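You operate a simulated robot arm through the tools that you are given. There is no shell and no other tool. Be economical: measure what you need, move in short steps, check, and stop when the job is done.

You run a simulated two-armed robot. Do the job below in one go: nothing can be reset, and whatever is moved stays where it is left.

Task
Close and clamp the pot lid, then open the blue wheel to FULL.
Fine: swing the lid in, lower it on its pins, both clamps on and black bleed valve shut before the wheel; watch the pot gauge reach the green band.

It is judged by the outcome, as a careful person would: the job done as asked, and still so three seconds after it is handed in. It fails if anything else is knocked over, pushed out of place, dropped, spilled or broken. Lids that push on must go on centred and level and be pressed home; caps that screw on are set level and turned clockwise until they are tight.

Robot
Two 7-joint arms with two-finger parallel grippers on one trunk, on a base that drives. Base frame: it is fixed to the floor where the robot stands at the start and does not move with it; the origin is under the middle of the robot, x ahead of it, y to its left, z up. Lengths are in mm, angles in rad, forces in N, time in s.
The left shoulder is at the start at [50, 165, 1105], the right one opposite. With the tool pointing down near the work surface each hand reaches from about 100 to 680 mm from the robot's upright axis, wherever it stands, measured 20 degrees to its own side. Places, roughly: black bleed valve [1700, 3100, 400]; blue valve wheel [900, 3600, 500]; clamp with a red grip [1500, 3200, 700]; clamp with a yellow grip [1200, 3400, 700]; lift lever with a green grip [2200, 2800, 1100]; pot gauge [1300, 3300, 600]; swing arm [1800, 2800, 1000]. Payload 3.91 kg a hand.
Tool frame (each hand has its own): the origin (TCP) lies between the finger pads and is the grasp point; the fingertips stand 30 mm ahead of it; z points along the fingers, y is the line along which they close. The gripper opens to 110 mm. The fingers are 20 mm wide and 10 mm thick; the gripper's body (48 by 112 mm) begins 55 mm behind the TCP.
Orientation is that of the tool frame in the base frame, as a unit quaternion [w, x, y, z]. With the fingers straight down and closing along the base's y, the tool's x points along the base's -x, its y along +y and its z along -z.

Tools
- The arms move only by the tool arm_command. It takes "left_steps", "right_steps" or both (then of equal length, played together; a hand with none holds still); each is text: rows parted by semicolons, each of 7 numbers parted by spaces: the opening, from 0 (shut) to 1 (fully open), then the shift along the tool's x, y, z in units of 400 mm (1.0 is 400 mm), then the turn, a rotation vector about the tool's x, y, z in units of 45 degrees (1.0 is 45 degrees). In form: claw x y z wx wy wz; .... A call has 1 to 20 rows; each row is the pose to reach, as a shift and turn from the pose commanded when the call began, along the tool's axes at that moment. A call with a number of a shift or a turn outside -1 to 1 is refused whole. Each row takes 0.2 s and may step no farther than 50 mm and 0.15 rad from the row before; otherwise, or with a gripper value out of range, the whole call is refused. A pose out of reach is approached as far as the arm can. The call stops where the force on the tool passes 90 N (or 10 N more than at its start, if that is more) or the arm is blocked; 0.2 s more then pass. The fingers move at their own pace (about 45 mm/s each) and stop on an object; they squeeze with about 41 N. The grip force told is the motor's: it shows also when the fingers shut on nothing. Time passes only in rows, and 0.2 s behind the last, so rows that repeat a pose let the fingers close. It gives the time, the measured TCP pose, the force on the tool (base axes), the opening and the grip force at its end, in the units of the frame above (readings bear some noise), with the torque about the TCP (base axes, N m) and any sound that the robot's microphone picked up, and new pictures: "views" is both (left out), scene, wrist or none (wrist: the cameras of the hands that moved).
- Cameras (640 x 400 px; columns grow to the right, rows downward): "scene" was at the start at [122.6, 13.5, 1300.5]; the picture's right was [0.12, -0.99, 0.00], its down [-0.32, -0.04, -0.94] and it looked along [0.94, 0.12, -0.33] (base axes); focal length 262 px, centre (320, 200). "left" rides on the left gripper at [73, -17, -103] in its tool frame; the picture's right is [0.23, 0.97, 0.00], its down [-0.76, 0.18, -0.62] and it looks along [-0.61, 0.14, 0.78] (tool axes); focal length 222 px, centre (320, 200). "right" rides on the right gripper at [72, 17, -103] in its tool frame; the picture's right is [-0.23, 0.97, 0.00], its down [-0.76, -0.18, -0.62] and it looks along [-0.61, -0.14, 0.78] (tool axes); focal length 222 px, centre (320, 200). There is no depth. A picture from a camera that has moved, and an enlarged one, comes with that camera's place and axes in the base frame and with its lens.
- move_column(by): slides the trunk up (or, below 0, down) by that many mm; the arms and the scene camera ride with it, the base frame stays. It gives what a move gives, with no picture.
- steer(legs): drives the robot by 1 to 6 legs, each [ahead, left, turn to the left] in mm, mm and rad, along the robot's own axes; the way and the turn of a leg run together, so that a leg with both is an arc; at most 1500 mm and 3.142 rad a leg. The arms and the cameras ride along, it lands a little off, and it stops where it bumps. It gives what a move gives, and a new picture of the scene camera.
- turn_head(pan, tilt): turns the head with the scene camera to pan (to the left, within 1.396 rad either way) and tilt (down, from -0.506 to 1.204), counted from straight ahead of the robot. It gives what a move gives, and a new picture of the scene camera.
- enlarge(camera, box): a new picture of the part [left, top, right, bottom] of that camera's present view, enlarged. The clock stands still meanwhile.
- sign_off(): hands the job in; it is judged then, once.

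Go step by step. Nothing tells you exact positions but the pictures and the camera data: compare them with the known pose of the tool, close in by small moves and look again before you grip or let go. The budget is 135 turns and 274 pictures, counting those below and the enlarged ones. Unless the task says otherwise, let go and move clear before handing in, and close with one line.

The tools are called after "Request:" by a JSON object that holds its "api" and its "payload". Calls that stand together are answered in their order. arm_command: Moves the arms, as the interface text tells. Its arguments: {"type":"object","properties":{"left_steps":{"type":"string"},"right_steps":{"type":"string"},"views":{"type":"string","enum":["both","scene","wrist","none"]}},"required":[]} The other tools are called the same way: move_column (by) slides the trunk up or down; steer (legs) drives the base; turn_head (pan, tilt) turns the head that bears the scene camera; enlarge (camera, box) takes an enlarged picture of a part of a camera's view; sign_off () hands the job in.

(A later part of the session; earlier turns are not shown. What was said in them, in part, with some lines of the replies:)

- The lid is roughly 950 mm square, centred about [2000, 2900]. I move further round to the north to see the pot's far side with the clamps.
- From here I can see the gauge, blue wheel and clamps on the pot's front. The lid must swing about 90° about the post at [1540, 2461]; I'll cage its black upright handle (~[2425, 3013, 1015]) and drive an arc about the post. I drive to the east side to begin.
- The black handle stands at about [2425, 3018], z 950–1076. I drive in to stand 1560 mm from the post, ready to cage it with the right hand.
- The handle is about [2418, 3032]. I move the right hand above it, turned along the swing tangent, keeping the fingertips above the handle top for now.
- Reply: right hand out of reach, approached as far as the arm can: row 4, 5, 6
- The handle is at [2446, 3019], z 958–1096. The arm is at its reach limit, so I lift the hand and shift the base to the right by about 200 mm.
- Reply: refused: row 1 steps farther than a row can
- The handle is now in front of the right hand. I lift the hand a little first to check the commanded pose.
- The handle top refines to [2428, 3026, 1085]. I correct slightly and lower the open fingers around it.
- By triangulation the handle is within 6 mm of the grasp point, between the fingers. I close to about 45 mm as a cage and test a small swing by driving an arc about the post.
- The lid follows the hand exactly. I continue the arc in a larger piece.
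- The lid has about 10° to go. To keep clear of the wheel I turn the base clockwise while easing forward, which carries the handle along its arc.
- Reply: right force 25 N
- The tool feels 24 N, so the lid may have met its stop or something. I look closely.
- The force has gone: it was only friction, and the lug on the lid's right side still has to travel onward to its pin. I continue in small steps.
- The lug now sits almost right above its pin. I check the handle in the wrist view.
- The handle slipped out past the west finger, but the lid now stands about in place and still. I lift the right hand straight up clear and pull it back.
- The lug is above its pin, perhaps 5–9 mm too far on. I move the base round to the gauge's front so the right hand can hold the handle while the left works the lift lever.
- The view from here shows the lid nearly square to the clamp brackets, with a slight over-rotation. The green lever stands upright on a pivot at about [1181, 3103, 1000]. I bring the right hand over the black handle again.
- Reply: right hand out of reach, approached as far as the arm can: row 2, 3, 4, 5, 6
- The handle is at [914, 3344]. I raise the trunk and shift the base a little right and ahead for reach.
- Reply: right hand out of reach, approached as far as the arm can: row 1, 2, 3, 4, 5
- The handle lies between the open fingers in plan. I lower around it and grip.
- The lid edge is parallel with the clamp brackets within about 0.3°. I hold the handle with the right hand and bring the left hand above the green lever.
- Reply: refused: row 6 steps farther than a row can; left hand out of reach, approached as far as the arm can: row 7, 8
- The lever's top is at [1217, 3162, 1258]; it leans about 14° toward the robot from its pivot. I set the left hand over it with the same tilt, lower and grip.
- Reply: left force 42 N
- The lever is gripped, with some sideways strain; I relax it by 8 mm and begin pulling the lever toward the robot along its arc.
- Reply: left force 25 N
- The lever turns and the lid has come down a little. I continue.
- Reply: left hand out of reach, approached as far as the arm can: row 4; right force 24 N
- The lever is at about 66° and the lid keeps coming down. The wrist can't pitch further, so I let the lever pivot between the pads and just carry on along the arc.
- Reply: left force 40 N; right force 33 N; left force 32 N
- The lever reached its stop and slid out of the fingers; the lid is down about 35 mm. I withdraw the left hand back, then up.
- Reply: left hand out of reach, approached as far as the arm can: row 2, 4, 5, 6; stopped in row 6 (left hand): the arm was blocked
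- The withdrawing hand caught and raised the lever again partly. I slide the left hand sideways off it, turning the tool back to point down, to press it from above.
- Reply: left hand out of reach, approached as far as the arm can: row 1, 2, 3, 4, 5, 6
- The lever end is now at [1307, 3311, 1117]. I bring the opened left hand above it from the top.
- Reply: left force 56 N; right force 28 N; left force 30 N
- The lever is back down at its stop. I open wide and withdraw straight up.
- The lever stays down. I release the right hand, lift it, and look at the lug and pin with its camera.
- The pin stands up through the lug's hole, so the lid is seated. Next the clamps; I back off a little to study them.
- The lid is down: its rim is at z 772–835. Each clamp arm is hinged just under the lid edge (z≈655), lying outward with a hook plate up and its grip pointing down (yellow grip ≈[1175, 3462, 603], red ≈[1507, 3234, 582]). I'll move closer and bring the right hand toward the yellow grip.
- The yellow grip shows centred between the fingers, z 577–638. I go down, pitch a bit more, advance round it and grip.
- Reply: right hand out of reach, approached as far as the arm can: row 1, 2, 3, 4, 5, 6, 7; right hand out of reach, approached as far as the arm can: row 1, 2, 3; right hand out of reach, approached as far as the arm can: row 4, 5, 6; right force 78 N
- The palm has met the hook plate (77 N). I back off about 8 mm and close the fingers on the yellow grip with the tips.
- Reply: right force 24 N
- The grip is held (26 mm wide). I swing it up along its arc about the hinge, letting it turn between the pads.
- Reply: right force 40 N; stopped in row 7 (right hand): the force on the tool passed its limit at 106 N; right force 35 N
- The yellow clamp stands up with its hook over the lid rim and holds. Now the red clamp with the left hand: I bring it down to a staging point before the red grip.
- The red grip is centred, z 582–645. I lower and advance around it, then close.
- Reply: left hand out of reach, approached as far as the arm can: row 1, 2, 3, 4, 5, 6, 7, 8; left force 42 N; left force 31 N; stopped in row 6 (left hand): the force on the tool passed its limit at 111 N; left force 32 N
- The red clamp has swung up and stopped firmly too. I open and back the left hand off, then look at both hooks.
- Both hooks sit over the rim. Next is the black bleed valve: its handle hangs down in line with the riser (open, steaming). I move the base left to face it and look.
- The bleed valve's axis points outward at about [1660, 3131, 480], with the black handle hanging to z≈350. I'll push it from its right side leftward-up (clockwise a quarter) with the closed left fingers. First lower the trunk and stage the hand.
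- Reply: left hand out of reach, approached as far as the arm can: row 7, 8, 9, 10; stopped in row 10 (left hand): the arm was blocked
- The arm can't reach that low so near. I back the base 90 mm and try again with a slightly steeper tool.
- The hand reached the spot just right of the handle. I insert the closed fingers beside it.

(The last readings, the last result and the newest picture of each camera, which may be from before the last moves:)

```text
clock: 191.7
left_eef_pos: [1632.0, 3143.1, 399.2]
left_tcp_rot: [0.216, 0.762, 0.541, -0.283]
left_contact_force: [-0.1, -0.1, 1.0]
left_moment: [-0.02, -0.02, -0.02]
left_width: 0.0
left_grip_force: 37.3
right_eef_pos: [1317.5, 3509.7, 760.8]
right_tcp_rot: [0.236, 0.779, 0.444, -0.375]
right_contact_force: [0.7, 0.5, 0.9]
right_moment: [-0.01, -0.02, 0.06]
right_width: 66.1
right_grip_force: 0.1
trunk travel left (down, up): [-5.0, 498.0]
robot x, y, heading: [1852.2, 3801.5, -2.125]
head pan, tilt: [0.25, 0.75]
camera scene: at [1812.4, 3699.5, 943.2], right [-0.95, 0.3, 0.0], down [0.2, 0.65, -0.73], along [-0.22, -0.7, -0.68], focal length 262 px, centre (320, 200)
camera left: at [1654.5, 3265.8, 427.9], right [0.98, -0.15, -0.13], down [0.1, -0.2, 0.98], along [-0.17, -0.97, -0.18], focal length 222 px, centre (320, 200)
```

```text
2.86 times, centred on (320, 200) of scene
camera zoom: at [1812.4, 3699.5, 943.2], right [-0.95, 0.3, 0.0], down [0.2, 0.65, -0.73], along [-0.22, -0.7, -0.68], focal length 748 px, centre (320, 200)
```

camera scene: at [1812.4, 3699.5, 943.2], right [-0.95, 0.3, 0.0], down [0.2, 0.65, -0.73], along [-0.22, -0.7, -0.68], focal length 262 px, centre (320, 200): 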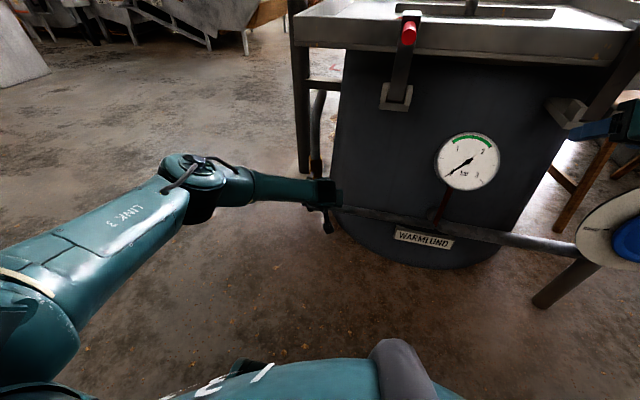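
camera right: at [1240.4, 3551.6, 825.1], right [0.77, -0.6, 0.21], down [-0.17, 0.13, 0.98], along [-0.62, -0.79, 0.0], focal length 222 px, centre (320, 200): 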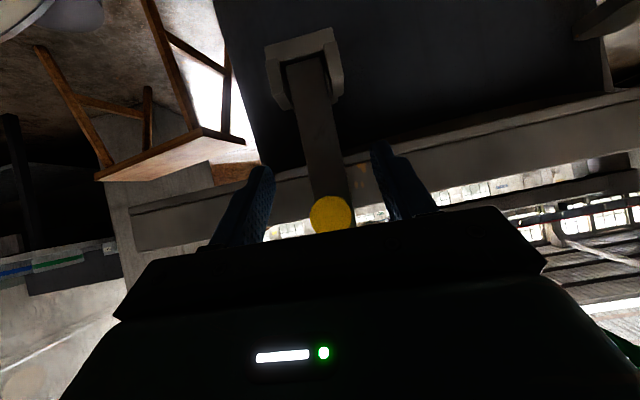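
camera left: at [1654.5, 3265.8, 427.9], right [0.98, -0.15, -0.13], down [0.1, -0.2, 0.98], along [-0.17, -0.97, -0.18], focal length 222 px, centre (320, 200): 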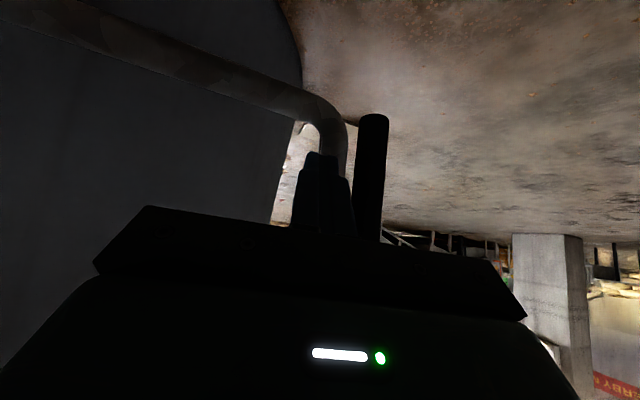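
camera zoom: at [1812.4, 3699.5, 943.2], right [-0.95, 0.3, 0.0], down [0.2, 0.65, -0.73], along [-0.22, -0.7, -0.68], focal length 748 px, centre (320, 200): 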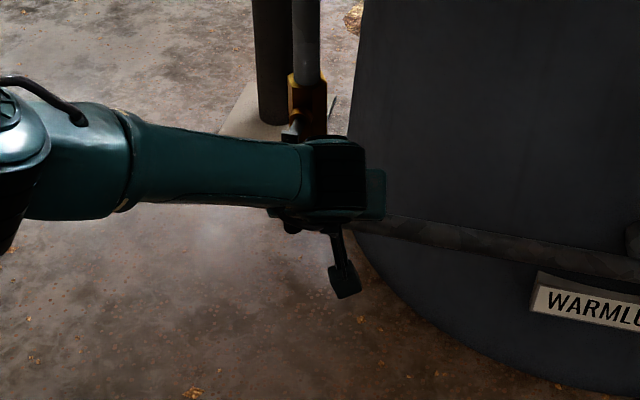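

Request:
{"api": "arm_command", "payload": {"left_steps": "0 -0.013 0.051 0.003 0 0 0; 0 -0.028 0.1025 0.004 0 0 0; 0 -0.041 0.1465 0.004 0 0 0; 0 -0.0555 0.183 0.001 0 0 0; 0 -0.078 0.22 -0.012 0 0 0; 0 -0.0995 0.2525 -0.025 0 0 0", "views": "both"}}

```text
clock: 193.1
left_eef_pos: [1720.7, 3090.0, 433.3]
left_tcp_rot: [0.219, 0.76, 0.543, -0.281]
left_contact_force: [-0.6, 9.5, -4.9]
left_moment: [-0.12, -0.1, -0.12]
left_width: 0.0
left_grip_force: 37.7
right_eef_pos: [1316.3, 3509.5, 759.7]
right_tcp_rot: [0.236, 0.779, 0.445, -0.375]
right_contact_force: [0.1, -0.4, -1.1]
right_moment: [0.01, 0.04, -0.01]
right_width: 65.6
right_grip_force: 0.1
trunk travel left (down, up): [-5.0, 498.0]
robot x, y, heading: [1851.6, 3797.9, -2.127]
head pan, tilt: [0.25, 0.75]
camera scene: at [1812.2, 3699.2, 943.0], right [-0.95, 0.3, 0.0], down [0.2, 0.65, -0.73], along [-0.22, -0.7, -0.68], focal length 262 px, centre (320, 200)
camera left: at [1742.7, 3212.3, 462.6], right [0.98, -0.15, -0.13], down [0.1, -0.2, 0.98], along [-0.17, -0.97, -0.18], focal length 222 px, centre (320, 200)
```

scene: 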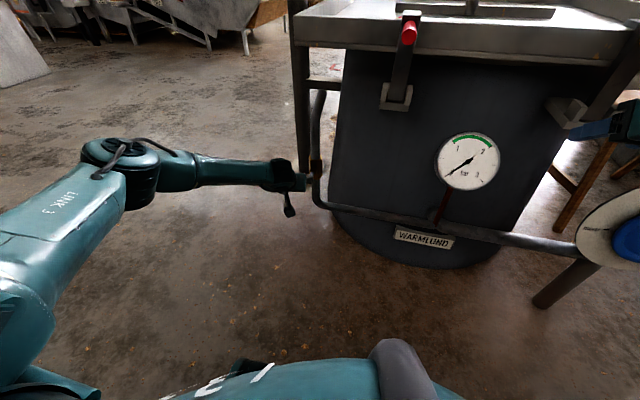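
left: 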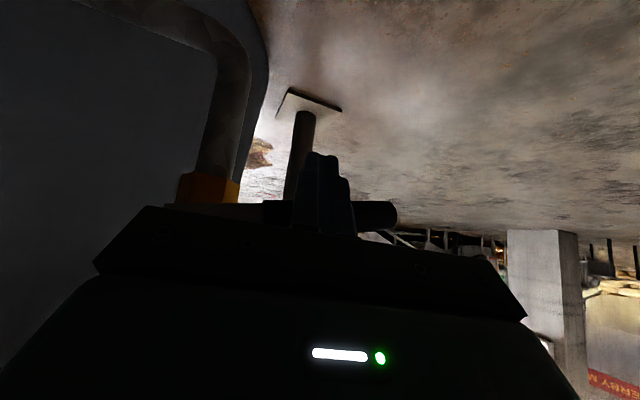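

The handle is now about horizontal, across the pipe. I press on a bit to find its stop.

Request:
{"api": "arm_command", "payload": {"left_steps": "0 -0.02 0.015 -0.02 0 0 0; 0 -0.045 0.025 -0.045 0 0 0; 0 -0.065 0.025 -0.065 0 0 0", "views": "both"}}

```text
clock: 193.8
left_eef_pos: [1732.1, 3089.7, 455.3]
left_tcp_rot: [0.212, 0.766, 0.544, -0.269]
left_contact_force: [9.9, 22.3, -36.6]
left_moment: [0.38, -0.33, -0.16]
left_width: 0.0
left_grip_force: 38.1
right_eef_pos: [1316.7, 3509.1, 759.9]
right_tcp_rot: [0.235, 0.779, 0.446, -0.373]
right_contact_force: [-0.9, 0.9, 0.2]
right_moment: [-0.01, 0.0, -0.02]
right_width: 66.0
right_grip_force: 0.1
trunk travel left (down, up): [-5.0, 498.0]
robot x, y, heading: [1851.2, 3800.7, -2.124]
head pan, tilt: [0.25, 0.75]
camera scene: at [1812.2, 3697.3, 942.3], right [-0.95, 0.3, 0.0], down [0.2, 0.65, -0.73], along [-0.22, -0.7, -0.68], focal length 262 px, centre (320, 200)
camera left: at [1754.4, 3212.1, 488.1], right [0.98, -0.15, -0.12], down [0.08, -0.22, 0.97], along [-0.17, -0.96, -0.2], focal length 222 px, centre (320, 200)
```

scene: 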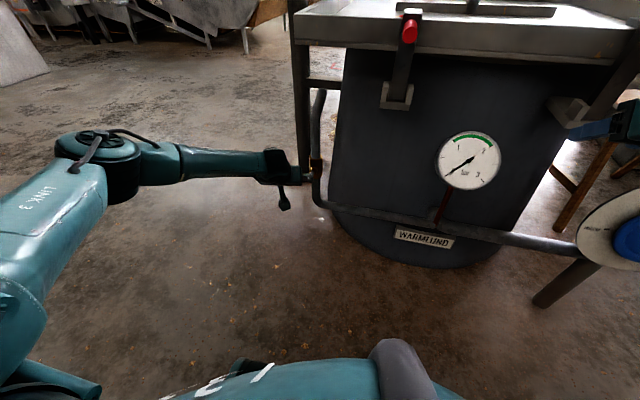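
left: 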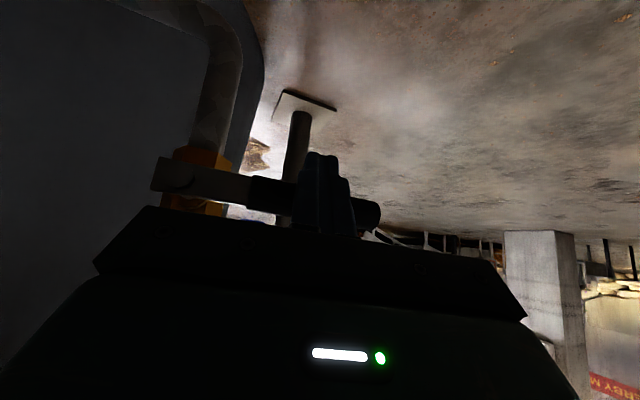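

The valve handle is square across the pipe and against its stop: shut. I withdraw the left hand down slightly, then outward and up.

Request:
{"api": "arm_command", "payload": {"left_steps": "0 0.03 0 0.03 0 0 0; 0 0.1 0.02 -0.03 0 0 0; 0 0.17 0.04 -0.1 0 0 0; 0 0.24 0.06 -0.16 0 0 0; 0 0.24 0.06 -0.26 0 0 0; 0 0.18 0.06 -0.36 0 0 0; 0 0.12 0.06 -0.46 0 0 0", "views": "scene"}}

Request:
{"api": "enlarge", "payload": {"camera": "scene", "box": [250, 80, 390, 240]}}

```text
clock: 195.4
left_eef_pos: [1799.2, 3227.1, 575.6]
left_tcp_rot: [0.217, 0.762, 0.541, -0.282]
left_contact_force: [-0.3, -0.4, -0.7]
left_moment: [0.01, 0.01, 0.03]
left_width: 0.1
left_grip_force: 38.2
right_eef_pos: [1317.7, 3510.3, 759.6]
right_tcp_rot: [0.235, 0.779, 0.444, -0.375]
right_contact_force: [-0.1, -1.0, 0.1]
right_moment: [0.01, 0.0, 0.04]
right_width: 66.3
right_grip_force: 0.1
trunk travel left (down, up): [-5.0, 498.0]
robot x, y, heading: [1853.0, 3802.3, -2.121]
head pan, tilt: [0.25, 0.75]
camera scene: at [1812.3, 3699.4, 943.1], right [-0.95, 0.3, 0.0], down [0.2, 0.65, -0.73], along [-0.22, -0.7, -0.68], focal length 262 px, centre (320, 200)
```

scene: 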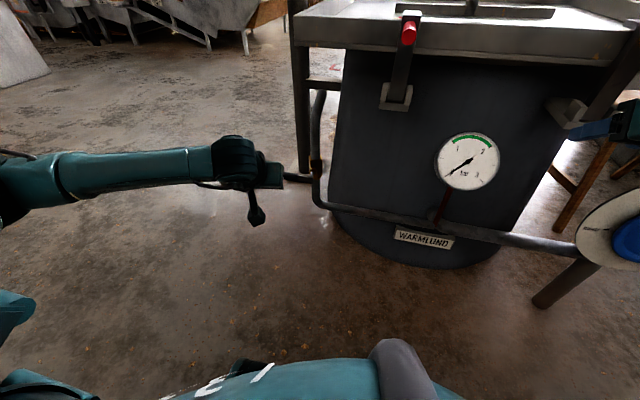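

```text
2.50 times, centred on (320, 160) of scene
camera zoom: at [1812.3, 3699.4, 943.1], right [-0.95, 0.3, 0.0], down [0.2, 0.65, -0.73], along [-0.22, -0.7, -0.68], focal length 654 px, centre (320, 300)
```

zoom: 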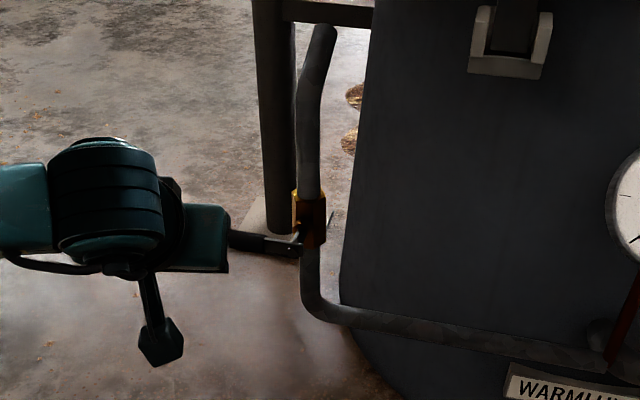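

The bleed valve is shut (handle square to the pipe, steam gone). Now I drive right to face the blue wheel.

Request:
{"api": "steer", "payload": {"legs": [[0, 520, 0]]}}

```text
clock: 200.5
left_eef_pos: [2242.9, 2953.8, 576.4]
left_tcp_rot: [0.217, 0.761, 0.543, -0.282]
left_contact_force: [-0.1, 0.7, -0.7]
left_moment: [0.0, 0.02, 0.01]
left_width: 0.2
left_grip_force: 37.2
right_eef_pos: [1761.7, 3236.6, 760.0]
right_tcp_rot: [0.236, 0.778, 0.446, -0.374]
right_contact_force: [0.2, -0.2, 0.2]
right_moment: [0.01, 0.02, 0.01]
right_width: 66.0
right_grip_force: 0.1
trunk travel left (down, up): [-5.0, 498.0]
robot x, y, heading: [2298.5, 3533.9, -2.121]
head pan, tilt: [0.25, 0.75]
camera scene: at [2256.4, 3426.5, 943.2], right [-0.96, 0.3, 0.0], down [0.2, 0.65, -0.73], along [-0.22, -0.7, -0.68], focal length 262 px, centre (320, 200)
```

scene: 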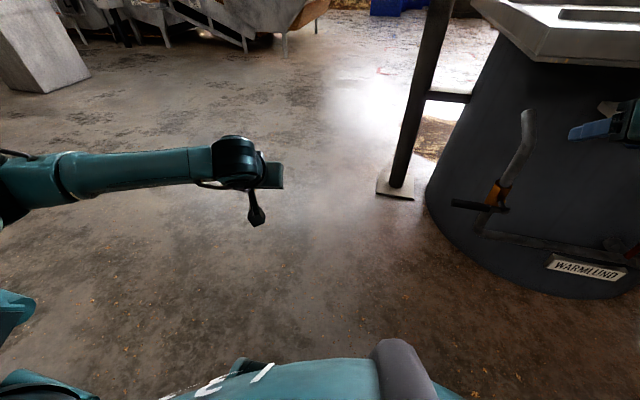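

I drove the wrong way; nothing was touched. I go right now.

Request:
{"api": "steer", "payload": {"legs": [[0, -1070, 0]]}}

Request:
{"api": "turn_head", "payload": {"pan": -0.1, "tilt": 0.6}}

Request:
{"api": "enlarge", "payload": {"camera": "scene", "box": [200, 100, 440, 300]}}

```text
clock: 210.2
left_eef_pos: [1330.1, 3515.6, 576.4]
left_tcp_rot: [0.217, 0.761, 0.542, -0.283]
left_contact_force: [0.7, 0.2, 0.2]
left_moment: [-0.03, 0.0, 0.0]
left_width: 0.2
left_grip_force: 37.5
right_eef_pos: [849.9, 3797.8, 761.1]
right_tcp_rot: [0.236, 0.778, 0.446, -0.374]
right_contact_force: [-0.6, 0.7, -0.4]
right_moment: [0.0, 0.03, -0.05]
right_width: 66.0
right_grip_force: 0.1
trunk travel left (down, up): [-5.0, 498.0]
robot x, y, heading: [1382.8, 4088.2, -2.122]
head pan, tilt: [0.25, 0.75]
camera scene: at [1344.3, 3986.8, 943.2], right [-0.95, 0.3, 0.0], down [0.2, 0.65, -0.73], along [-0.22, -0.7, -0.68], focal length 262 px, centre (320, 200)
```

scene: 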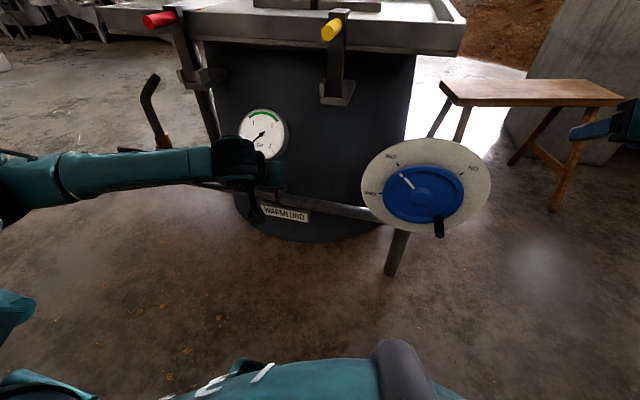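

```text
clock: 211.0
left_eef_pos: [1330.5, 3513.6, 575.5]
left_tcp_rot: [0.217, 0.761, 0.542, -0.283]
left_contact_force: [-0.2, 0.3, -0.5]
left_moment: [0.01, -0.01, 0.04]
left_width: 0.0
left_grip_force: 38.0
right_eef_pos: [849.3, 3796.4, 759.7]
right_tcp_rot: [0.236, 0.779, 0.444, -0.376]
right_contact_force: [0.1, 0.0, -0.7]
right_moment: [-0.01, 0.0, -0.06]
right_width: 65.9
right_grip_force: 0.1
trunk travel left (down, up): [-5.0, 498.0]
robot x, y, heading: [1382.4, 4086.9, -2.124]
head pan, tilt: [-0.099, 0.6]
camera scene: at [1315.5, 3995.6, 956.1], right [-0.8, 0.61, 0.0], down [0.34, 0.45, -0.82], along [-0.5, -0.66, -0.57], focal length 262 px, centre (320, 200)
```

scene: 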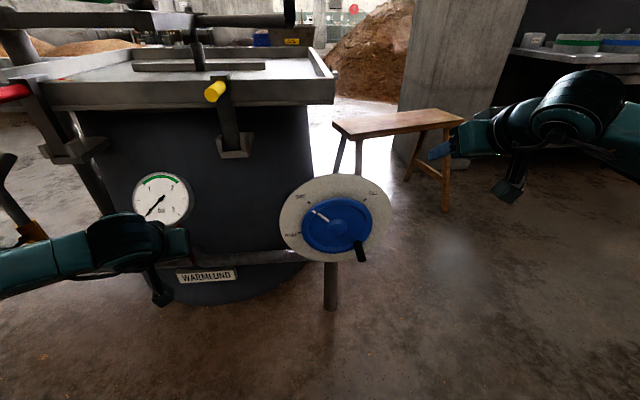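

```text
2.00 times, centred on (320, 200) of scene
camera zoom: at [1315.5, 3995.6, 956.1], right [-0.8, 0.61, 0.0], down [0.34, 0.45, -0.82], along [-0.5, -0.66, -0.57], focal length 523 px, centre (320, 200)
```

zoom: 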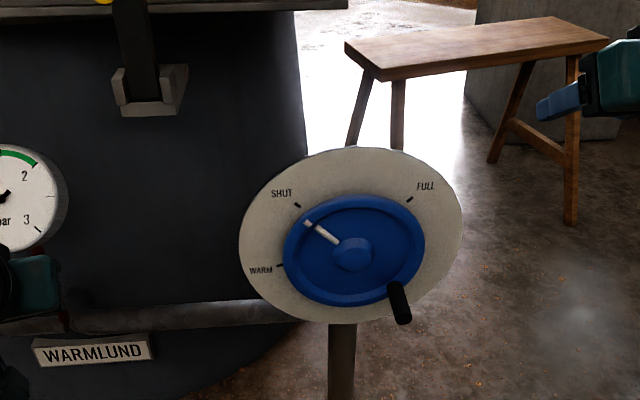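

The dial reads SHUT at upper left, then WARM at left and FULL at upper right going counter-clockwise, so the wheel must turn about 270° counter-clockwise. The black crank knob is at about [914, 3650, 423], on a circle of radius 88 about [944, 3578, 485]. I stage the right hand before it.

Request:
{"api": "arm_command", "payload": {"right_steps": "0.6 0.0789 0.0441 0.0701 0 0 0; 0.6 0.1578 0.0882 0.1402 0 0 0; 0.6 0.2367 0.1323 0.2103 0 0 0; 0.6 0.3156 0.1764 0.2804 0 0 0; 0.6 0.3945 0.2205 0.3505 0 0 0; 0.6 0.4734 0.2646 0.4206 0 0 0; 0.6 0.5525 0.309 0.491 0 0 0", "views": "both"}}

```text
clock: 212.6
left_eef_pos: [1330.4, 3515.3, 576.0]
left_tcp_rot: [0.218, 0.762, 0.542, -0.281]
left_contact_force: [-0.6, 0.2, 0.0]
left_moment: [-0.03, -0.06, 0.06]
left_width: 0.2
left_grip_force: 37.7
right_eef_pos: [957.5, 3718.1, 506.8]
right_tcp_rot: [0.242, 0.782, 0.445, -0.363]
right_contact_force: [-0.8, 2.8, -4.4]
right_moment: [-0.31, 0.04, 0.12]
right_width: 65.9
right_grip_force: 0.2
right hand out of reach, approached as far as the arm can: row 6, 7
trunk travel left (down, up): [-5.0, 498.0]
robot x, y, heading: [1382.8, 4087.5, -2.12]
head pan, tilt: [-0.099, 0.6]
camera scene: at [1314.3, 3995.9, 955.7], right [-0.8, 0.61, 0.0], down [0.34, 0.45, -0.82], along [-0.5, -0.66, -0.57], focal length 262 px, centre (320, 200)
camera right: at [1033.6, 3821.6, 514.2], right [0.77, -0.59, 0.23], down [-0.2, 0.13, 0.97], along [-0.6, -0.8, -0.02], focal length 222 px, centre (320, 200)
```

scene: 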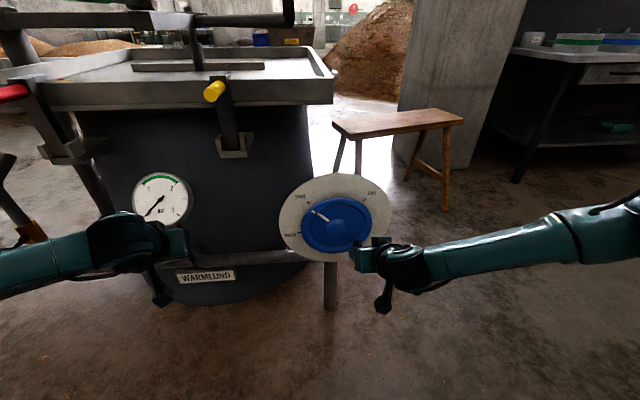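
right: 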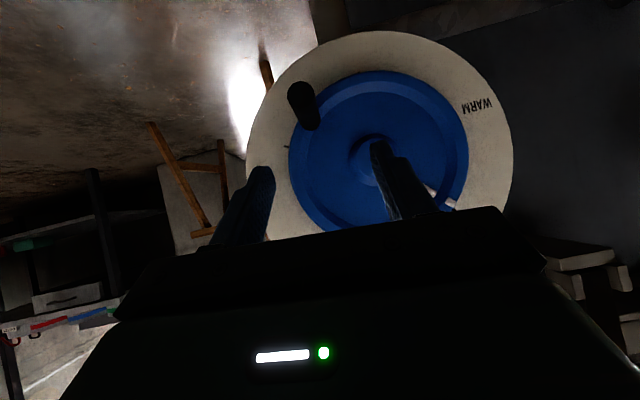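

Request:
{"api": "arm_command", "payload": {"right_steps": "0.6 0.012 -0.006 0.09 0 0.08 0; 0.6 0.024 -0.012 0.18 0 0.16 0; 0.6 0.034 -0.019 0.266 0 0.22 0; 0.6 0.034 -0.019 0.266 0 0.22 0", "views": "wrist"}}

```text
clock: 213.6
left_eef_pos: [1330.5, 3515.0, 576.5]
left_tcp_rot: [0.216, 0.762, 0.542, -0.283]
left_contact_force: [-0.5, -0.7, 0.4]
left_moment: [0.02, 0.0, 0.02]
left_width: 0.1
left_grip_force: 38.1
right_eef_pos: [916.1, 3654.4, 430.0]
right_tcp_rot: [0.197, 0.808, 0.463, -0.306]
right_contact_force: [0.0, 0.5, -0.1]
right_moment: [-0.01, -0.02, -0.04]
right_width: 66.1
right_grip_force: 0.1
trunk travel left (down, up): [-5.0, 498.0]
robot x, y, heading: [1384.5, 4089.9, -2.122]
head pan, tilt: [-0.099, 0.6]
camera right: at [991.2, 3754.8, 458.5], right [0.76, -0.62, 0.19], down [-0.25, -0.02, 0.97], along [-0.6, -0.78, -0.17], focal length 222 px, centre (320, 200)
```

right: 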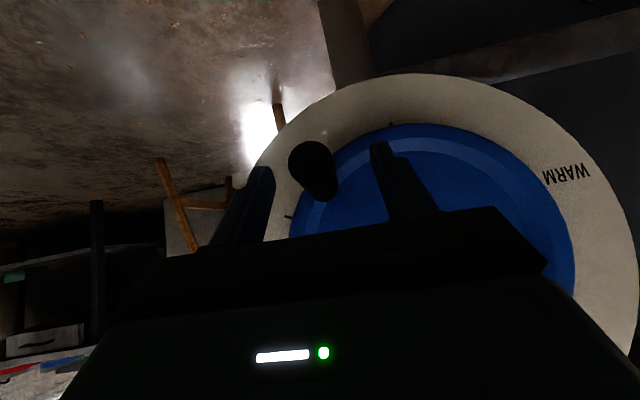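

The knob is between the fingers. I close on it.

Request:
{"api": "arm_command", "payload": {"right_steps": "0.3 0 -0.005 0.015 0 0 0; 0.1 0 -0.005 0.015 0 0 0; 0.1 0 -0.005 0.015 0 0 0; 0.1 0 -0.005 0.015 0 0 0; 0.1 0 -0.005 0.015 0 0 0", "views": "wrist"}}

```text
clock: 214.8
left_eef_pos: [1331.9, 3513.5, 576.2]
left_tcp_rot: [0.217, 0.761, 0.542, -0.283]
left_contact_force: [0.1, 0.2, -0.6]
left_moment: [-0.01, 0.01, -0.01]
left_width: 0.0
left_grip_force: 37.3
right_eef_pos: [912.2, 3652.7, 428.2]
right_tcp_rot: [0.197, 0.808, 0.463, -0.306]
right_contact_force: [2.1, -4.5, -1.0]
right_moment: [-0.28, 0.44, -1.26]
right_width: 24.8
right_grip_force: 45.4
trunk travel left (down, up): [-5.0, 498.0]
robot x, y, heading: [1380.3, 4087.4, -2.119]
head pan, tilt: [-0.099, 0.6]
camera right: at [987.5, 3752.0, 453.9], right [0.76, -0.62, 0.19], down [-0.25, -0.02, 0.97], along [-0.6, -0.78, -0.17], focal length 222 px, centre (320, 200)
```

right: 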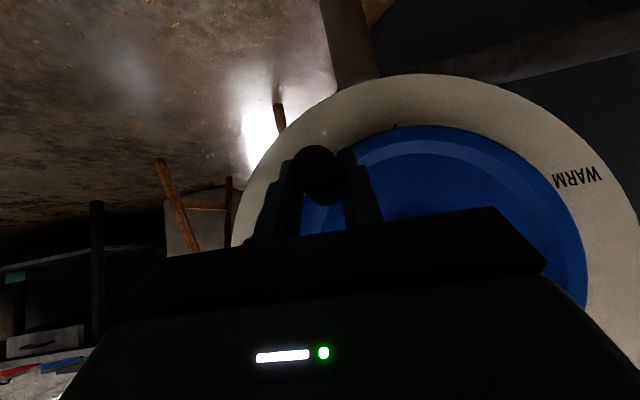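

Request:
{"api": "arm_command", "payload": {"right_steps": "0.1 -0.0215 -0.025 -0.0246 0 0 0; 0.1 -0.0422 -0.0417 -0.0482 0 0 0; 0.1 -0.066 -0.0525 -0.075 0 0 0; 0.1 -0.092 -0.0589 -0.1035 0 0 0; 0.1 -0.118 -0.056 -0.131 0 0 0; 0.1 -0.1436 -0.0495 -0.159 0 0 0", "views": "both"}}

```text
clock: 216.2
left_eef_pos: [1329.9, 3515.6, 576.1]
left_tcp_rot: [0.216, 0.762, 0.542, -0.283]
left_contact_force: [0.1, 0.7, 0.7]
left_moment: [-0.01, -0.02, 0.0]
left_width: 0.3
left_grip_force: 37.7
right_eef_pos: [891.3, 3665.5, 509.5]
right_tcp_rot: [0.194, 0.809, 0.463, -0.304]
right_contact_force: [5.5, 2.2, -11.6]
right_moment: [0.32, 0.21, -1.24]
right_width: 24.8
right_grip_force: 45.3
trunk travel left (down, up): [-5.0, 498.0]
robot x, y, heading: [1383.2, 4089.1, -2.12]
head pan, tilt: [-0.099, 0.6]
camera scene: at [1314.9, 3995.3, 955.9], right [-0.79, 0.61, 0.0], down [0.34, 0.45, -0.82], along [-0.5, -0.66, -0.57], focal length 262 px, centre (320, 200)
camera right: at [967.2, 3765.4, 537.1], right [0.76, -0.63, 0.18], down [-0.25, -0.02, 0.97], along [-0.6, -0.78, -0.17], focal length 222 px, centre (320, 200)
```

scene: 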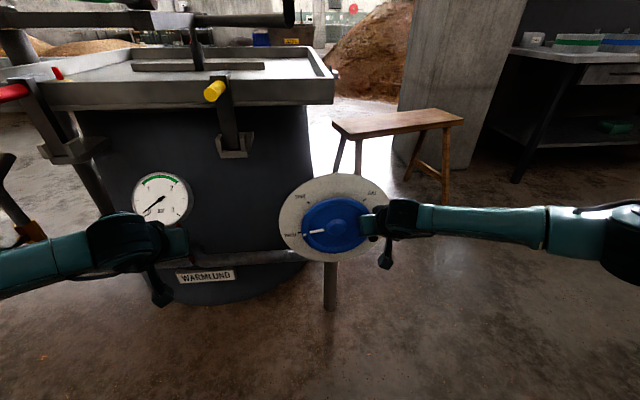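
right: 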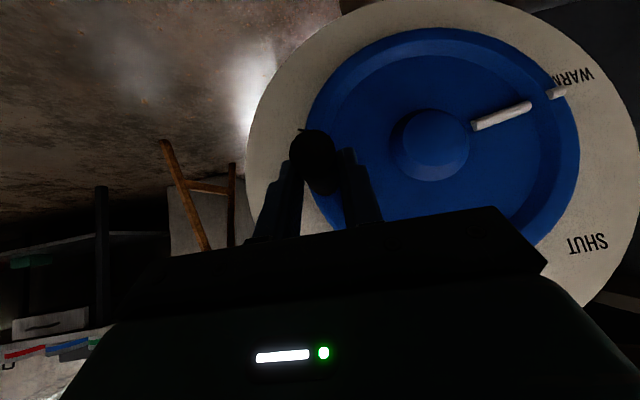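

The pointer has moved smoothly from SHUT to WARM. I continue counter-clockwise.

Request:
{"api": "arm_command", "payload": {"right_steps": "0.1 -0.0244 0.0142 -0.0258 0 0 0; 0.1 -0.047 0.0346 -0.0492 0 0 0; 0.1 -0.067 0.0603 -0.0694 0 0 0; 0.1 -0.0838 0.0904 -0.0861 0 0 0; 0.1 -0.097 0.1243 -0.0985 0 0 0; 0.1 -0.1059 0.1606 -0.1062 0 0 0; 0.1 -0.1106 0.1986 -0.1092 0 0 0; 0.1 -0.1108 0.237 -0.1072 0 0 0", "views": "both"}}

```text
clock: 218.0
left_eef_pos: [1330.9, 3514.0, 576.8]
left_tcp_rot: [0.217, 0.761, 0.541, -0.284]
left_contact_force: [0.3, 0.1, 0.7]
left_moment: [-0.04, 0.0, -0.03]
left_width: 0.1
left_grip_force: 37.4
right_eef_pos: [969.7, 3613.0, 577.7]
right_tcp_rot: [0.197, 0.808, 0.462, -0.309]
right_contact_force: [-18.4, -14.7, 9.3]
right_moment: [-0.11, 0.69, -1.43]
right_width: 25.0
right_grip_force: 45.4
trunk travel left (down, up): [-5.0, 498.0]
robot x, y, heading: [1383.5, 4088.9, -2.121]
head pan, tilt: [-0.099, 0.6]
camera scene: at [1315.4, 3995.4, 956.0], right [-0.8, 0.61, 0.0], down [0.34, 0.45, -0.83], along [-0.5, -0.66, -0.56], focal length 262 px, centre (320, 200)
camera right: at [1045.5, 3714.0, 604.0], right [0.76, -0.62, 0.19], down [-0.25, -0.01, 0.97], along [-0.6, -0.78, -0.16], focal length 222 px, centre (320, 200)
```

scene: 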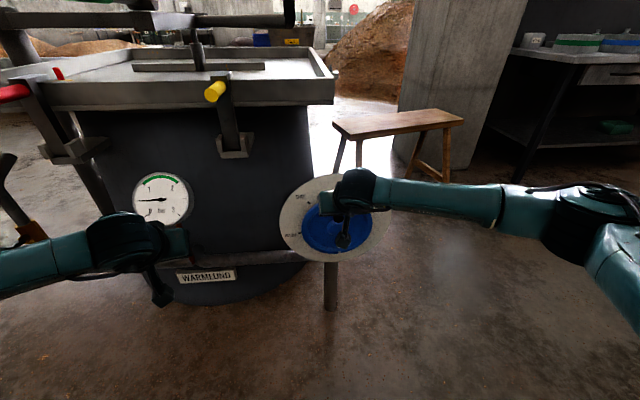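
right: 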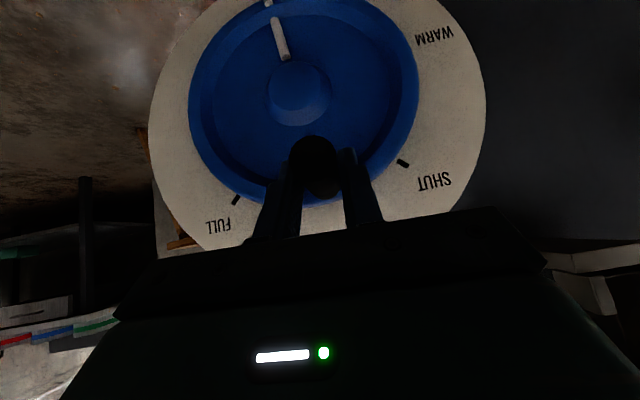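

The gauge is rising. I continue round.

Request:
{"api": "arm_command", "payload": {"right_steps": "0.1 0.0045 0.0375 0.007 0 0 0; 0.1 0.013 0.073 0.0183 0 0 0; 0.1 0.026 0.1055 0.0343 0 0 0; 0.1 0.0425 0.1338 0.054 0 0 0; 0.1 0.0623 0.1575 0.0768 0 0 0; 0.1 0.0848 0.1755 0.1023 0 0 0; 0.1 0.109 0.1873 0.1293 0 0 0; 0.1 0.1345 0.1925 0.1575 0 0 0", "views": "both"}}

```text
clock: 219.8
left_eef_pos: [1331.0, 3514.3, 578.5]
left_tcp_rot: [0.217, 0.761, 0.541, -0.284]
left_contact_force: [0.0, 0.2, 0.0]
left_moment: [0.01, 0.02, 0.0]
left_width: 0.1
left_grip_force: 38.4
right_eef_pos: [1037.0, 3575.7, 495.5]
right_tcp_rot: [0.194, 0.809, 0.461, -0.308]
right_contact_force: [-11.8, 17.0, 8.1]
right_moment: [0.18, 0.63, -1.36]
right_width: 24.7
right_grip_force: 44.7
trunk travel left (down, up): [-5.0, 498.0]
robot x, y, heading: [1384.8, 4089.0, -2.122]
head pan, tilt: [-0.099, 0.6]
camera scene: at [1315.5, 3996.6, 956.3], right [-0.8, 0.61, 0.0], down [0.34, 0.45, -0.83], along [-0.5, -0.66, -0.56], focal length 262 px, centre (320, 200)
camera right: at [1112.7, 3674.1, 523.0], right [0.76, -0.63, 0.18], down [-0.25, -0.02, 0.97], along [-0.61, -0.78, -0.17], focal length 222 px, centre (320, 200)
```

scene: 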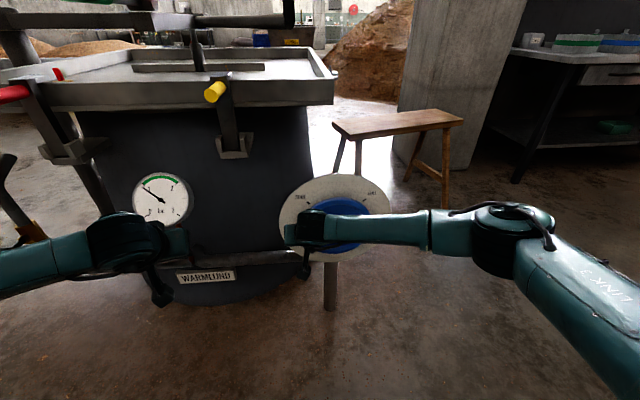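
right: 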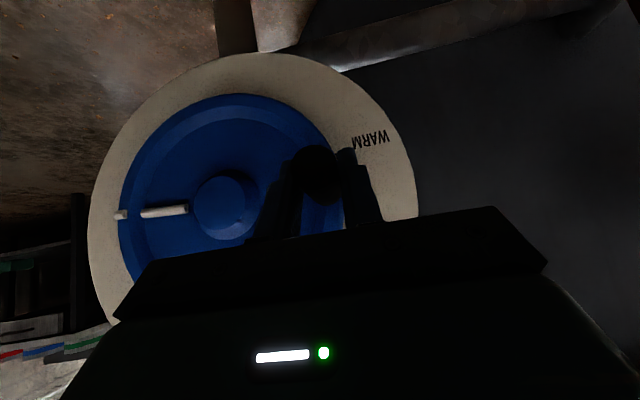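

Request:
{"api": "arm_command", "payload": {"right_steps": "0.1 0.026 -0.0013 0.0283 0 0 0; 0.1 0.0515 -0.0095 0.0558 0 0 0; 0.1 0.076 -0.0238 0.0815 0 0 0; 0.1 0.0985 -0.044 0.105 0 0 0; 0.1 0.1183 -0.0698 0.125 0 0 0; 0.1 0.1183 -0.0698 0.125 0 0 0", "views": "both"}}

Request:
{"api": "enlarge", "payload": {"camera": "scene", "box": [260, 150, 400, 280]}}

```text
clock: 221.2
left_eef_pos: [1331.3, 3514.1, 575.5]
left_tcp_rot: [0.217, 0.761, 0.543, -0.282]
left_contact_force: [0.8, 0.2, 0.0]
left_moment: [-0.03, 0.0, 0.01]
left_width: 0.1
left_grip_force: 37.2
right_eef_pos: [1022.0, 3584.6, 426.7]
right_tcp_rot: [0.199, 0.807, 0.466, -0.304]
right_contact_force: [4.1, -33.6, -4.0]
right_moment: [-0.28, 0.64, -1.36]
right_width: 25.4
right_grip_force: 45.2
trunk travel left (down, up): [-5.0, 498.0]
robot x, y, heading: [1385.4, 4088.4, -2.12]
head pan, tilt: [-0.099, 0.6]
camera scene: at [1315.6, 3994.4, 955.7], right [-0.8, 0.61, 0.0], down [0.34, 0.45, -0.82], along [-0.5, -0.66, -0.57], focal length 262 px, centre (320, 200)
camera right: at [1095.6, 3685.1, 453.6], right [0.76, -0.62, 0.19], down [-0.26, -0.02, 0.97], along [-0.59, -0.79, -0.17], focal length 222 px, centre (320, 200)
```

scene: 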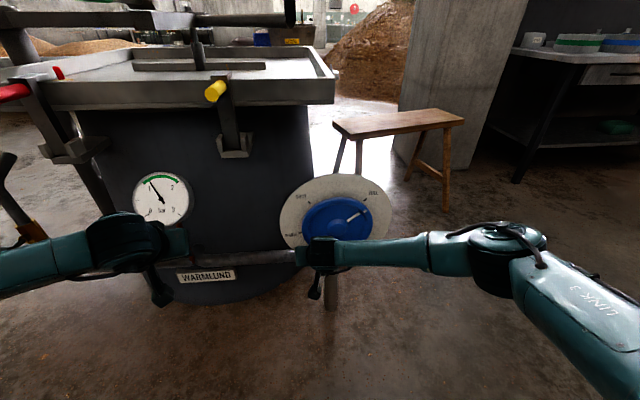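
right: 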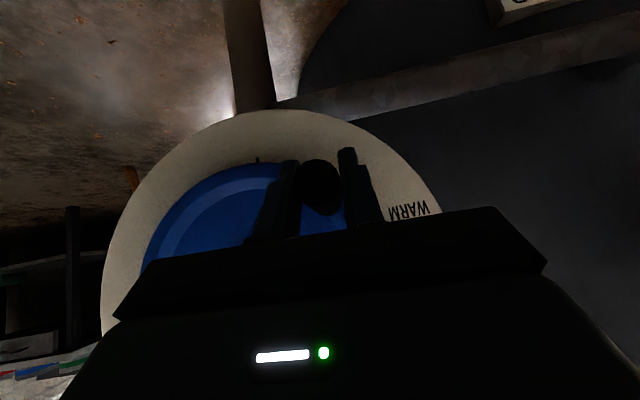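

```text
3.08 times, centred on (330, 215) of scene
camera zoom: at [1315.6, 3994.4, 955.7], right [-0.8, 0.61, 0.0], down [0.34, 0.45, -0.82], along [-0.5, -0.66, -0.57], focal length 805 px, centre (289, 154)
```

zoom: 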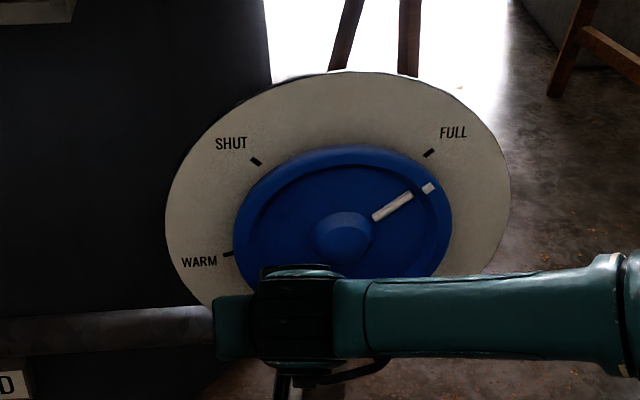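

The pointer is some 15° short of FULL, and the gauge is into the green. I turn on to the mark.

Request:
{"api": "arm_command", "payload": {"right_steps": "0.1 0.012 -0.0205 0.012 0 0 0; 0.1 0.0238 -0.0468 0.0233 0 0 0; 0.1 0.0308 -0.0675 0.03 0 0 0; 0.1 0.0308 -0.0675 0.03 0 0 0", "views": "scene"}}

Request:
{"api": "enlarge", "payload": {"camera": "scene", "box": [260, 150, 400, 280]}}

```text
clock: 222.2
left_eef_pos: [1332.9, 3513.9, 577.3]
left_tcp_rot: [0.216, 0.76, 0.543, -0.283]
left_contact_force: [-0.4, -0.3, -0.4]
left_moment: [-0.03, -0.04, -0.01]
left_width: 0.0
left_grip_force: 37.3
right_eef_pos: [1017.3, 3588.8, 418.4]
right_tcp_rot: [0.221, 0.8, 0.472, -0.299]
right_contact_force: [46.9, -51.1, 19.3]
right_moment: [0.66, -0.28, -1.64]
right_width: 26.3
right_grip_force: 44.6
trunk travel left (down, up): [-5.0, 498.0]
robot x, y, heading: [1382.2, 4088.3, -2.12]
head pan, tilt: [-0.099, 0.6]
camera scene: at [1317.2, 3995.6, 956.4], right [-0.8, 0.61, 0.0], down [0.34, 0.45, -0.83], along [-0.5, -0.66, -0.56], focal length 262 px, centre (320, 200)
```

scene: 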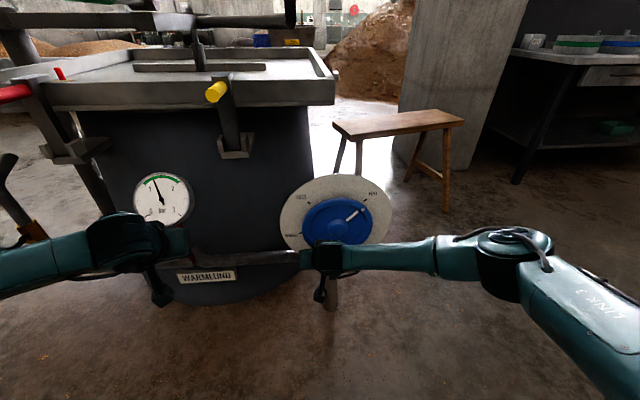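

```text
3.08 times, centred on (330, 215) of scene
camera zoom: at [1317.2, 3995.6, 956.4], right [-0.8, 0.61, 0.0], down [0.34, 0.45, -0.83], along [-0.5, -0.66, -0.56], focal length 805 px, centre (289, 154)
```

zoom: 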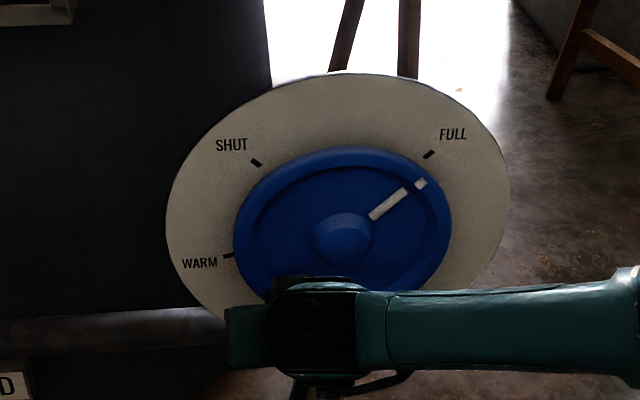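

The pointer now stands at the FULL mark (allowing for the same parallax seen at SHUT) and the wheel is against its stop. I ease the strain, open and withdraw outward.

Request:
{"api": "arm_command", "payload": {"right_steps": "0.1 0 0.01 0 0 0 0; 0.3 0 0.01 0 0 0 0; 0.5 0 0.01 0 0 0 0; 0.65 0 0.01 0 0 0 0; 0.65 0 0.01 0 0 0 0; 0.65 0.06 0.01 -0.06 0 0 0; 0.65 0.12 0.01 -0.12 0 0 0; 0.65 0.18 0.01 -0.18 0 0 0; 0.65 0.18 -0.05 -0.28 0 0 0; 0.65 0.18 -0.15 -0.33 0 0 0; 0.65 0.16 -0.25 -0.38 0 0 0", "views": "both"}}

Request:
{"api": "enlarge", "payload": {"camera": "scene", "box": [120, 140, 400, 300]}}

```text
clock: 224.6
left_eef_pos: [1330.7, 3515.0, 575.7]
left_tcp_rot: [0.217, 0.761, 0.542, -0.282]
left_contact_force: [-0.2, 0.0, 0.2]
left_moment: [0.0, -0.01, -0.03]
left_width: 0.1
left_grip_force: 37.5
right_eef_pos: [981.7, 3780.8, 474.0]
right_tcp_rot: [0.197, 0.808, 0.464, -0.306]
right_contact_force: [0.5, 0.2, 0.8]
right_moment: [0.0, 0.03, 0.0]
right_width: 71.5
right_grip_force: 0.1
trunk travel left (down, up): [-5.0, 498.0]
robot x, y, heading: [1381.3, 4088.9, -2.121]
head pan, tilt: [-0.099, 0.6]
camera scene: at [1315.5, 3995.5, 956.1], right [-0.8, 0.61, 0.0], down [0.34, 0.45, -0.83], along [-0.5, -0.66, -0.57], focal length 262 px, centre (320, 200)
camera right: at [1056.1, 3882.2, 501.2], right [0.76, -0.62, 0.19], down [-0.25, -0.02, 0.97], along [-0.6, -0.78, -0.17], focal length 222 px, centre (320, 200)
```

scene: 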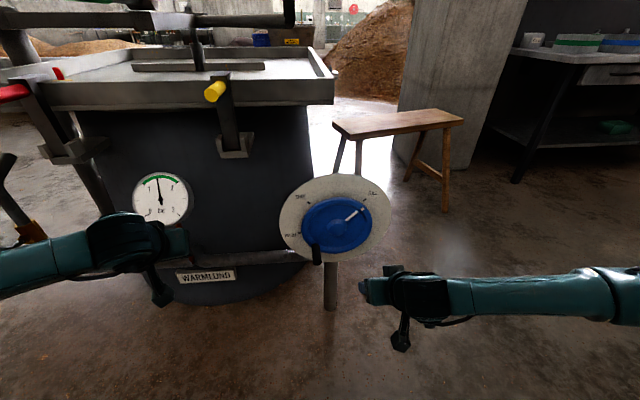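
right: 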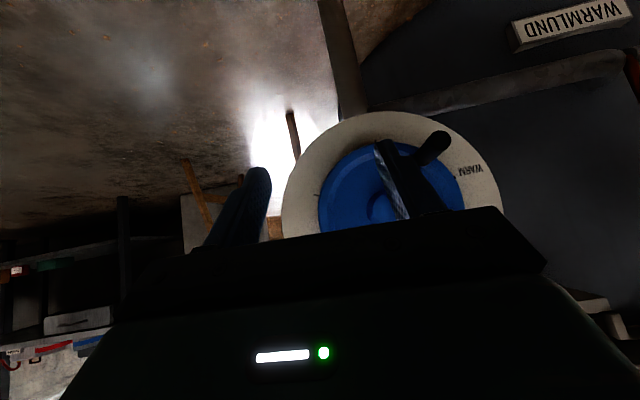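

```text
2.29 times, centred on (260, 220) of scene
camera zoom: at [1315.5, 3995.5, 956.1], right [-0.8, 0.61, 0.0], down [0.34, 0.45, -0.83], along [-0.5, -0.66, -0.57], focal length 598 px, centre (457, 154)
```

zoom: 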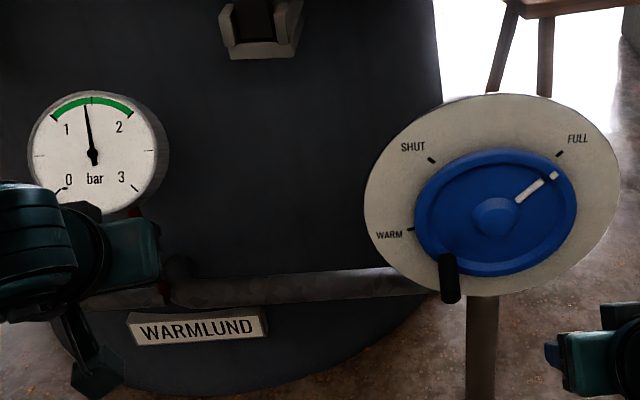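

The gauge reads about 1.45 bar, in the green. I raise the trunk a little to check the pointer square-on with the wrist camera.

Request:
{"api": "move_column", "payload": {"by": 110}}

Request:
{"api": "enlarge", "payload": {"camera": "right", "box": [240, 0, 540, 220]}}

```text
clock: 226.1
left_eef_pos: [1331.8, 3514.6, 685.3]
left_tcp_rot: [0.217, 0.761, 0.542, -0.283]
left_contact_force: [0.7, -0.8, -0.4]
left_moment: [0.0, -0.05, 0.02]
left_width: 0.0
left_grip_force: 37.5
right_eef_pos: [981.3, 3781.4, 582.5]
right_tcp_rot: [0.196, 0.808, 0.464, -0.306]
right_contact_force: [0.1, 0.4, 0.0]
right_moment: [0.0, -0.02, 0.0]
right_width: 71.5
right_grip_force: 0.1
trunk travel left (down, up): [-115.0, 388.0]
robot x, y, heading: [1384.2, 4085.8, -2.124]
head pan, tilt: [-0.099, 0.6]
```

```text
1.82 times, centred on (390, 110) of right
camera zoom: at [1056.0, 3882.0, 610.7], right [0.76, -0.62, 0.19], down [-0.25, -0.02, 0.97], along [-0.6, -0.78, -0.17], focal length 404 px, centre (193, 364)
```

zoom: 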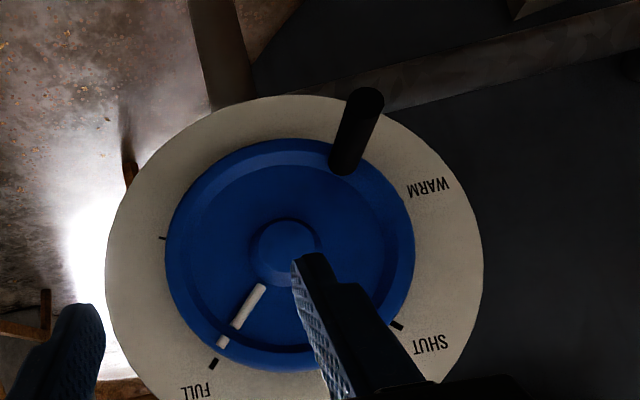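

The pointer lines up with FULL. I back the base off clear and take a last look at gauge, clamps and valve.

Request:
{"api": "steer", "payload": {"legs": [[-350, 150, 0]]}}

Request:
{"api": "enlarge", "payload": {"camera": "scene", "box": [40, 60, 400, 280]}}

```text
clock: 228.5
left_eef_pos: [1638.2, 3732.7, 687.6]
left_tcp_rot: [0.216, 0.762, 0.54, -0.283]
left_contact_force: [-0.3, 0.1, 0.1]
left_moment: [-0.03, -0.02, 0.0]
left_width: 0.2
left_grip_force: 37.9
right_eef_pos: [1288.6, 4001.6, 582.8]
right_tcp_rot: [0.195, 0.809, 0.461, -0.307]
right_contact_force: [-0.6, 0.6, 0.2]
right_moment: [-0.01, 0.02, -0.01]
right_width: 71.5
right_grip_force: 0.1
trunk travel left (down, up): [-115.0, 388.0]
robot x, y, heading: [1693.4, 4308.4, -2.129]
head pan, tilt: [-0.099, 0.6]
camera scene: at [1623.9, 4213.5, 1066.1], right [-0.79, 0.61, 0.0], down [0.34, 0.45, -0.83], along [-0.5, -0.65, -0.56], focal length 262 px, centre (320, 200)
```

scene: 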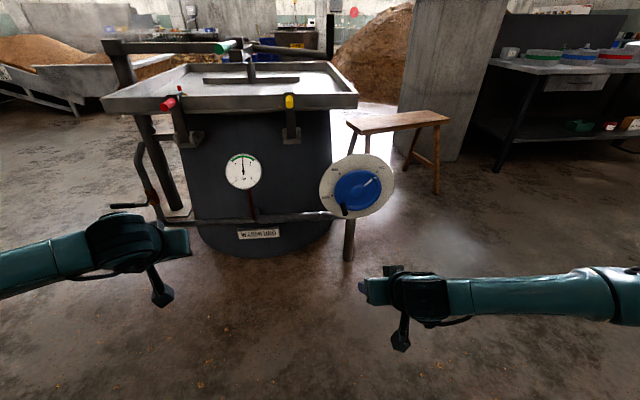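

```text
1.78 times, centred on (220, 170) of scene
camera zoom: at [1623.9, 4213.5, 1066.1], right [-0.79, 0.61, 0.0], down [0.34, 0.45, -0.83], along [-0.5, -0.65, -0.56], focal length 465 px, centre (498, 253)
```

zoom: 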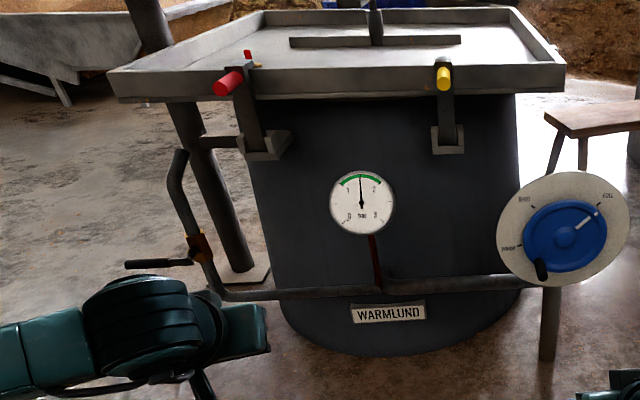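

The gauge stands at about 1.5 bar, mid-green, both clamps are on and the bleed is shut. I wait a few seconds to see it hold.

Request:
{"api": "arm_command", "payload": {"right_steps": "0.65 0 0 0 0 0 0; 0.65 0 0 0 0 0 0; 0.65 0 0 0 0 0 0; 0.65 0 0 0 0 0 0; 0.65 0 0 0 0 0 0; 0.65 0 0 0 0 0 0; 0.65 0 0 0 0 0 0; 0.65 0 0 0 0 0 0; 0.65 0 0 0 0 0 0; 0.65 0 0 0 0 0 0; 0.65 0 0 0 0 0 0; 0.65 0 0 0 0 0 0; 0.65 0 0 0 0 0 0; 0.65 0 0 0 0 0 0; 0.65 0 0 0 0 0 0; 0.65 0 0 0 0 0 0; 0.65 0 0 0 0 0 0; 0.65 0 0 0 0 0 0; 0.65 0 0 0 0 0 0; 0.65 0 0 0 0 0 0", "views": "none"}}

Request:
{"api": "enlarge", "payload": {"camera": "scene", "box": [200, 130, 300, 200]}}

Request:
{"api": "enlarge", "payload": {"camera": "scene", "box": [310, 140, 410, 230]}}

```text
clock: 232.7
left_eef_pos: [1637.7, 3733.4, 687.2]
left_tcp_rot: [0.217, 0.762, 0.54, -0.284]
left_contact_force: [0.4, -1.1, -0.2]
left_moment: [0.01, -0.02, 0.01]
left_width: 0.0
left_grip_force: 37.6
right_eef_pos: [1288.1, 4000.4, 583.7]
right_tcp_rot: [0.197, 0.809, 0.463, -0.306]
right_contact_force: [0.4, 0.1, 0.9]
right_moment: [0.0, -0.02, 0.01]
right_width: 71.7
right_grip_force: 0.1
trunk travel left (down, up): [-115.0, 388.0]
robot x, y, heading: [1693.1, 4310.3, -2.129]
head pan, tilt: [-0.099, 0.6]
```

```text
5.71 times, centred on (250, 165) of scene
camera zoom: at [1624.0, 4213.5, 1066.1], right [-0.79, 0.61, 0.0], down [0.34, 0.45, -0.83], along [-0.5, -0.65, -0.56], focal length 1495 px, centre (720, 400)
```

zoom: 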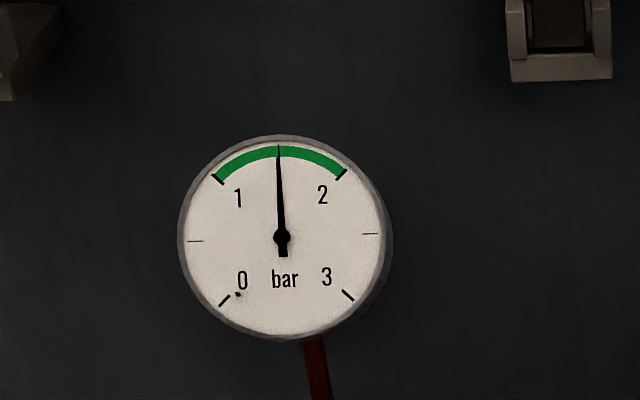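

```text
4.44 times, centred on (360, 185) of scene
camera zoom: at [1624.0, 4213.5, 1066.1], right [-0.79, 0.61, 0.0], down [0.34, 0.45, -0.83], along [-0.5, -0.65, -0.56], focal length 1163 px, centre (142, 267)
```

zoom: 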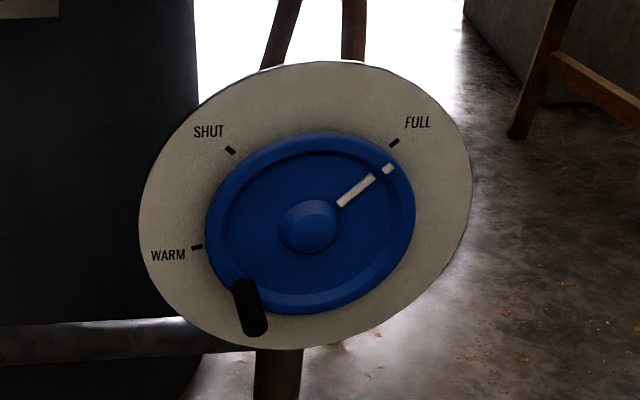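

The gauge holds steady at 1.5 bar in the green band, the wheel is at FULL, the lid is pinned and clamped, the bleed is shut, and both hands are clear. I hand the job in.

Request:
{"api": "sign_off", "payload": {}}

```text
The job is handed in.
```

The lid is swung in, seated on its pins and held by both clamps; the bleed valve is shut, the blue wheel is at FULL, and the gauge holds about 1.5 bar in the green band. I saw the pin through its hole on the right side only. The left pin was out of view, but the lid sat parallel to the clamp brackets.
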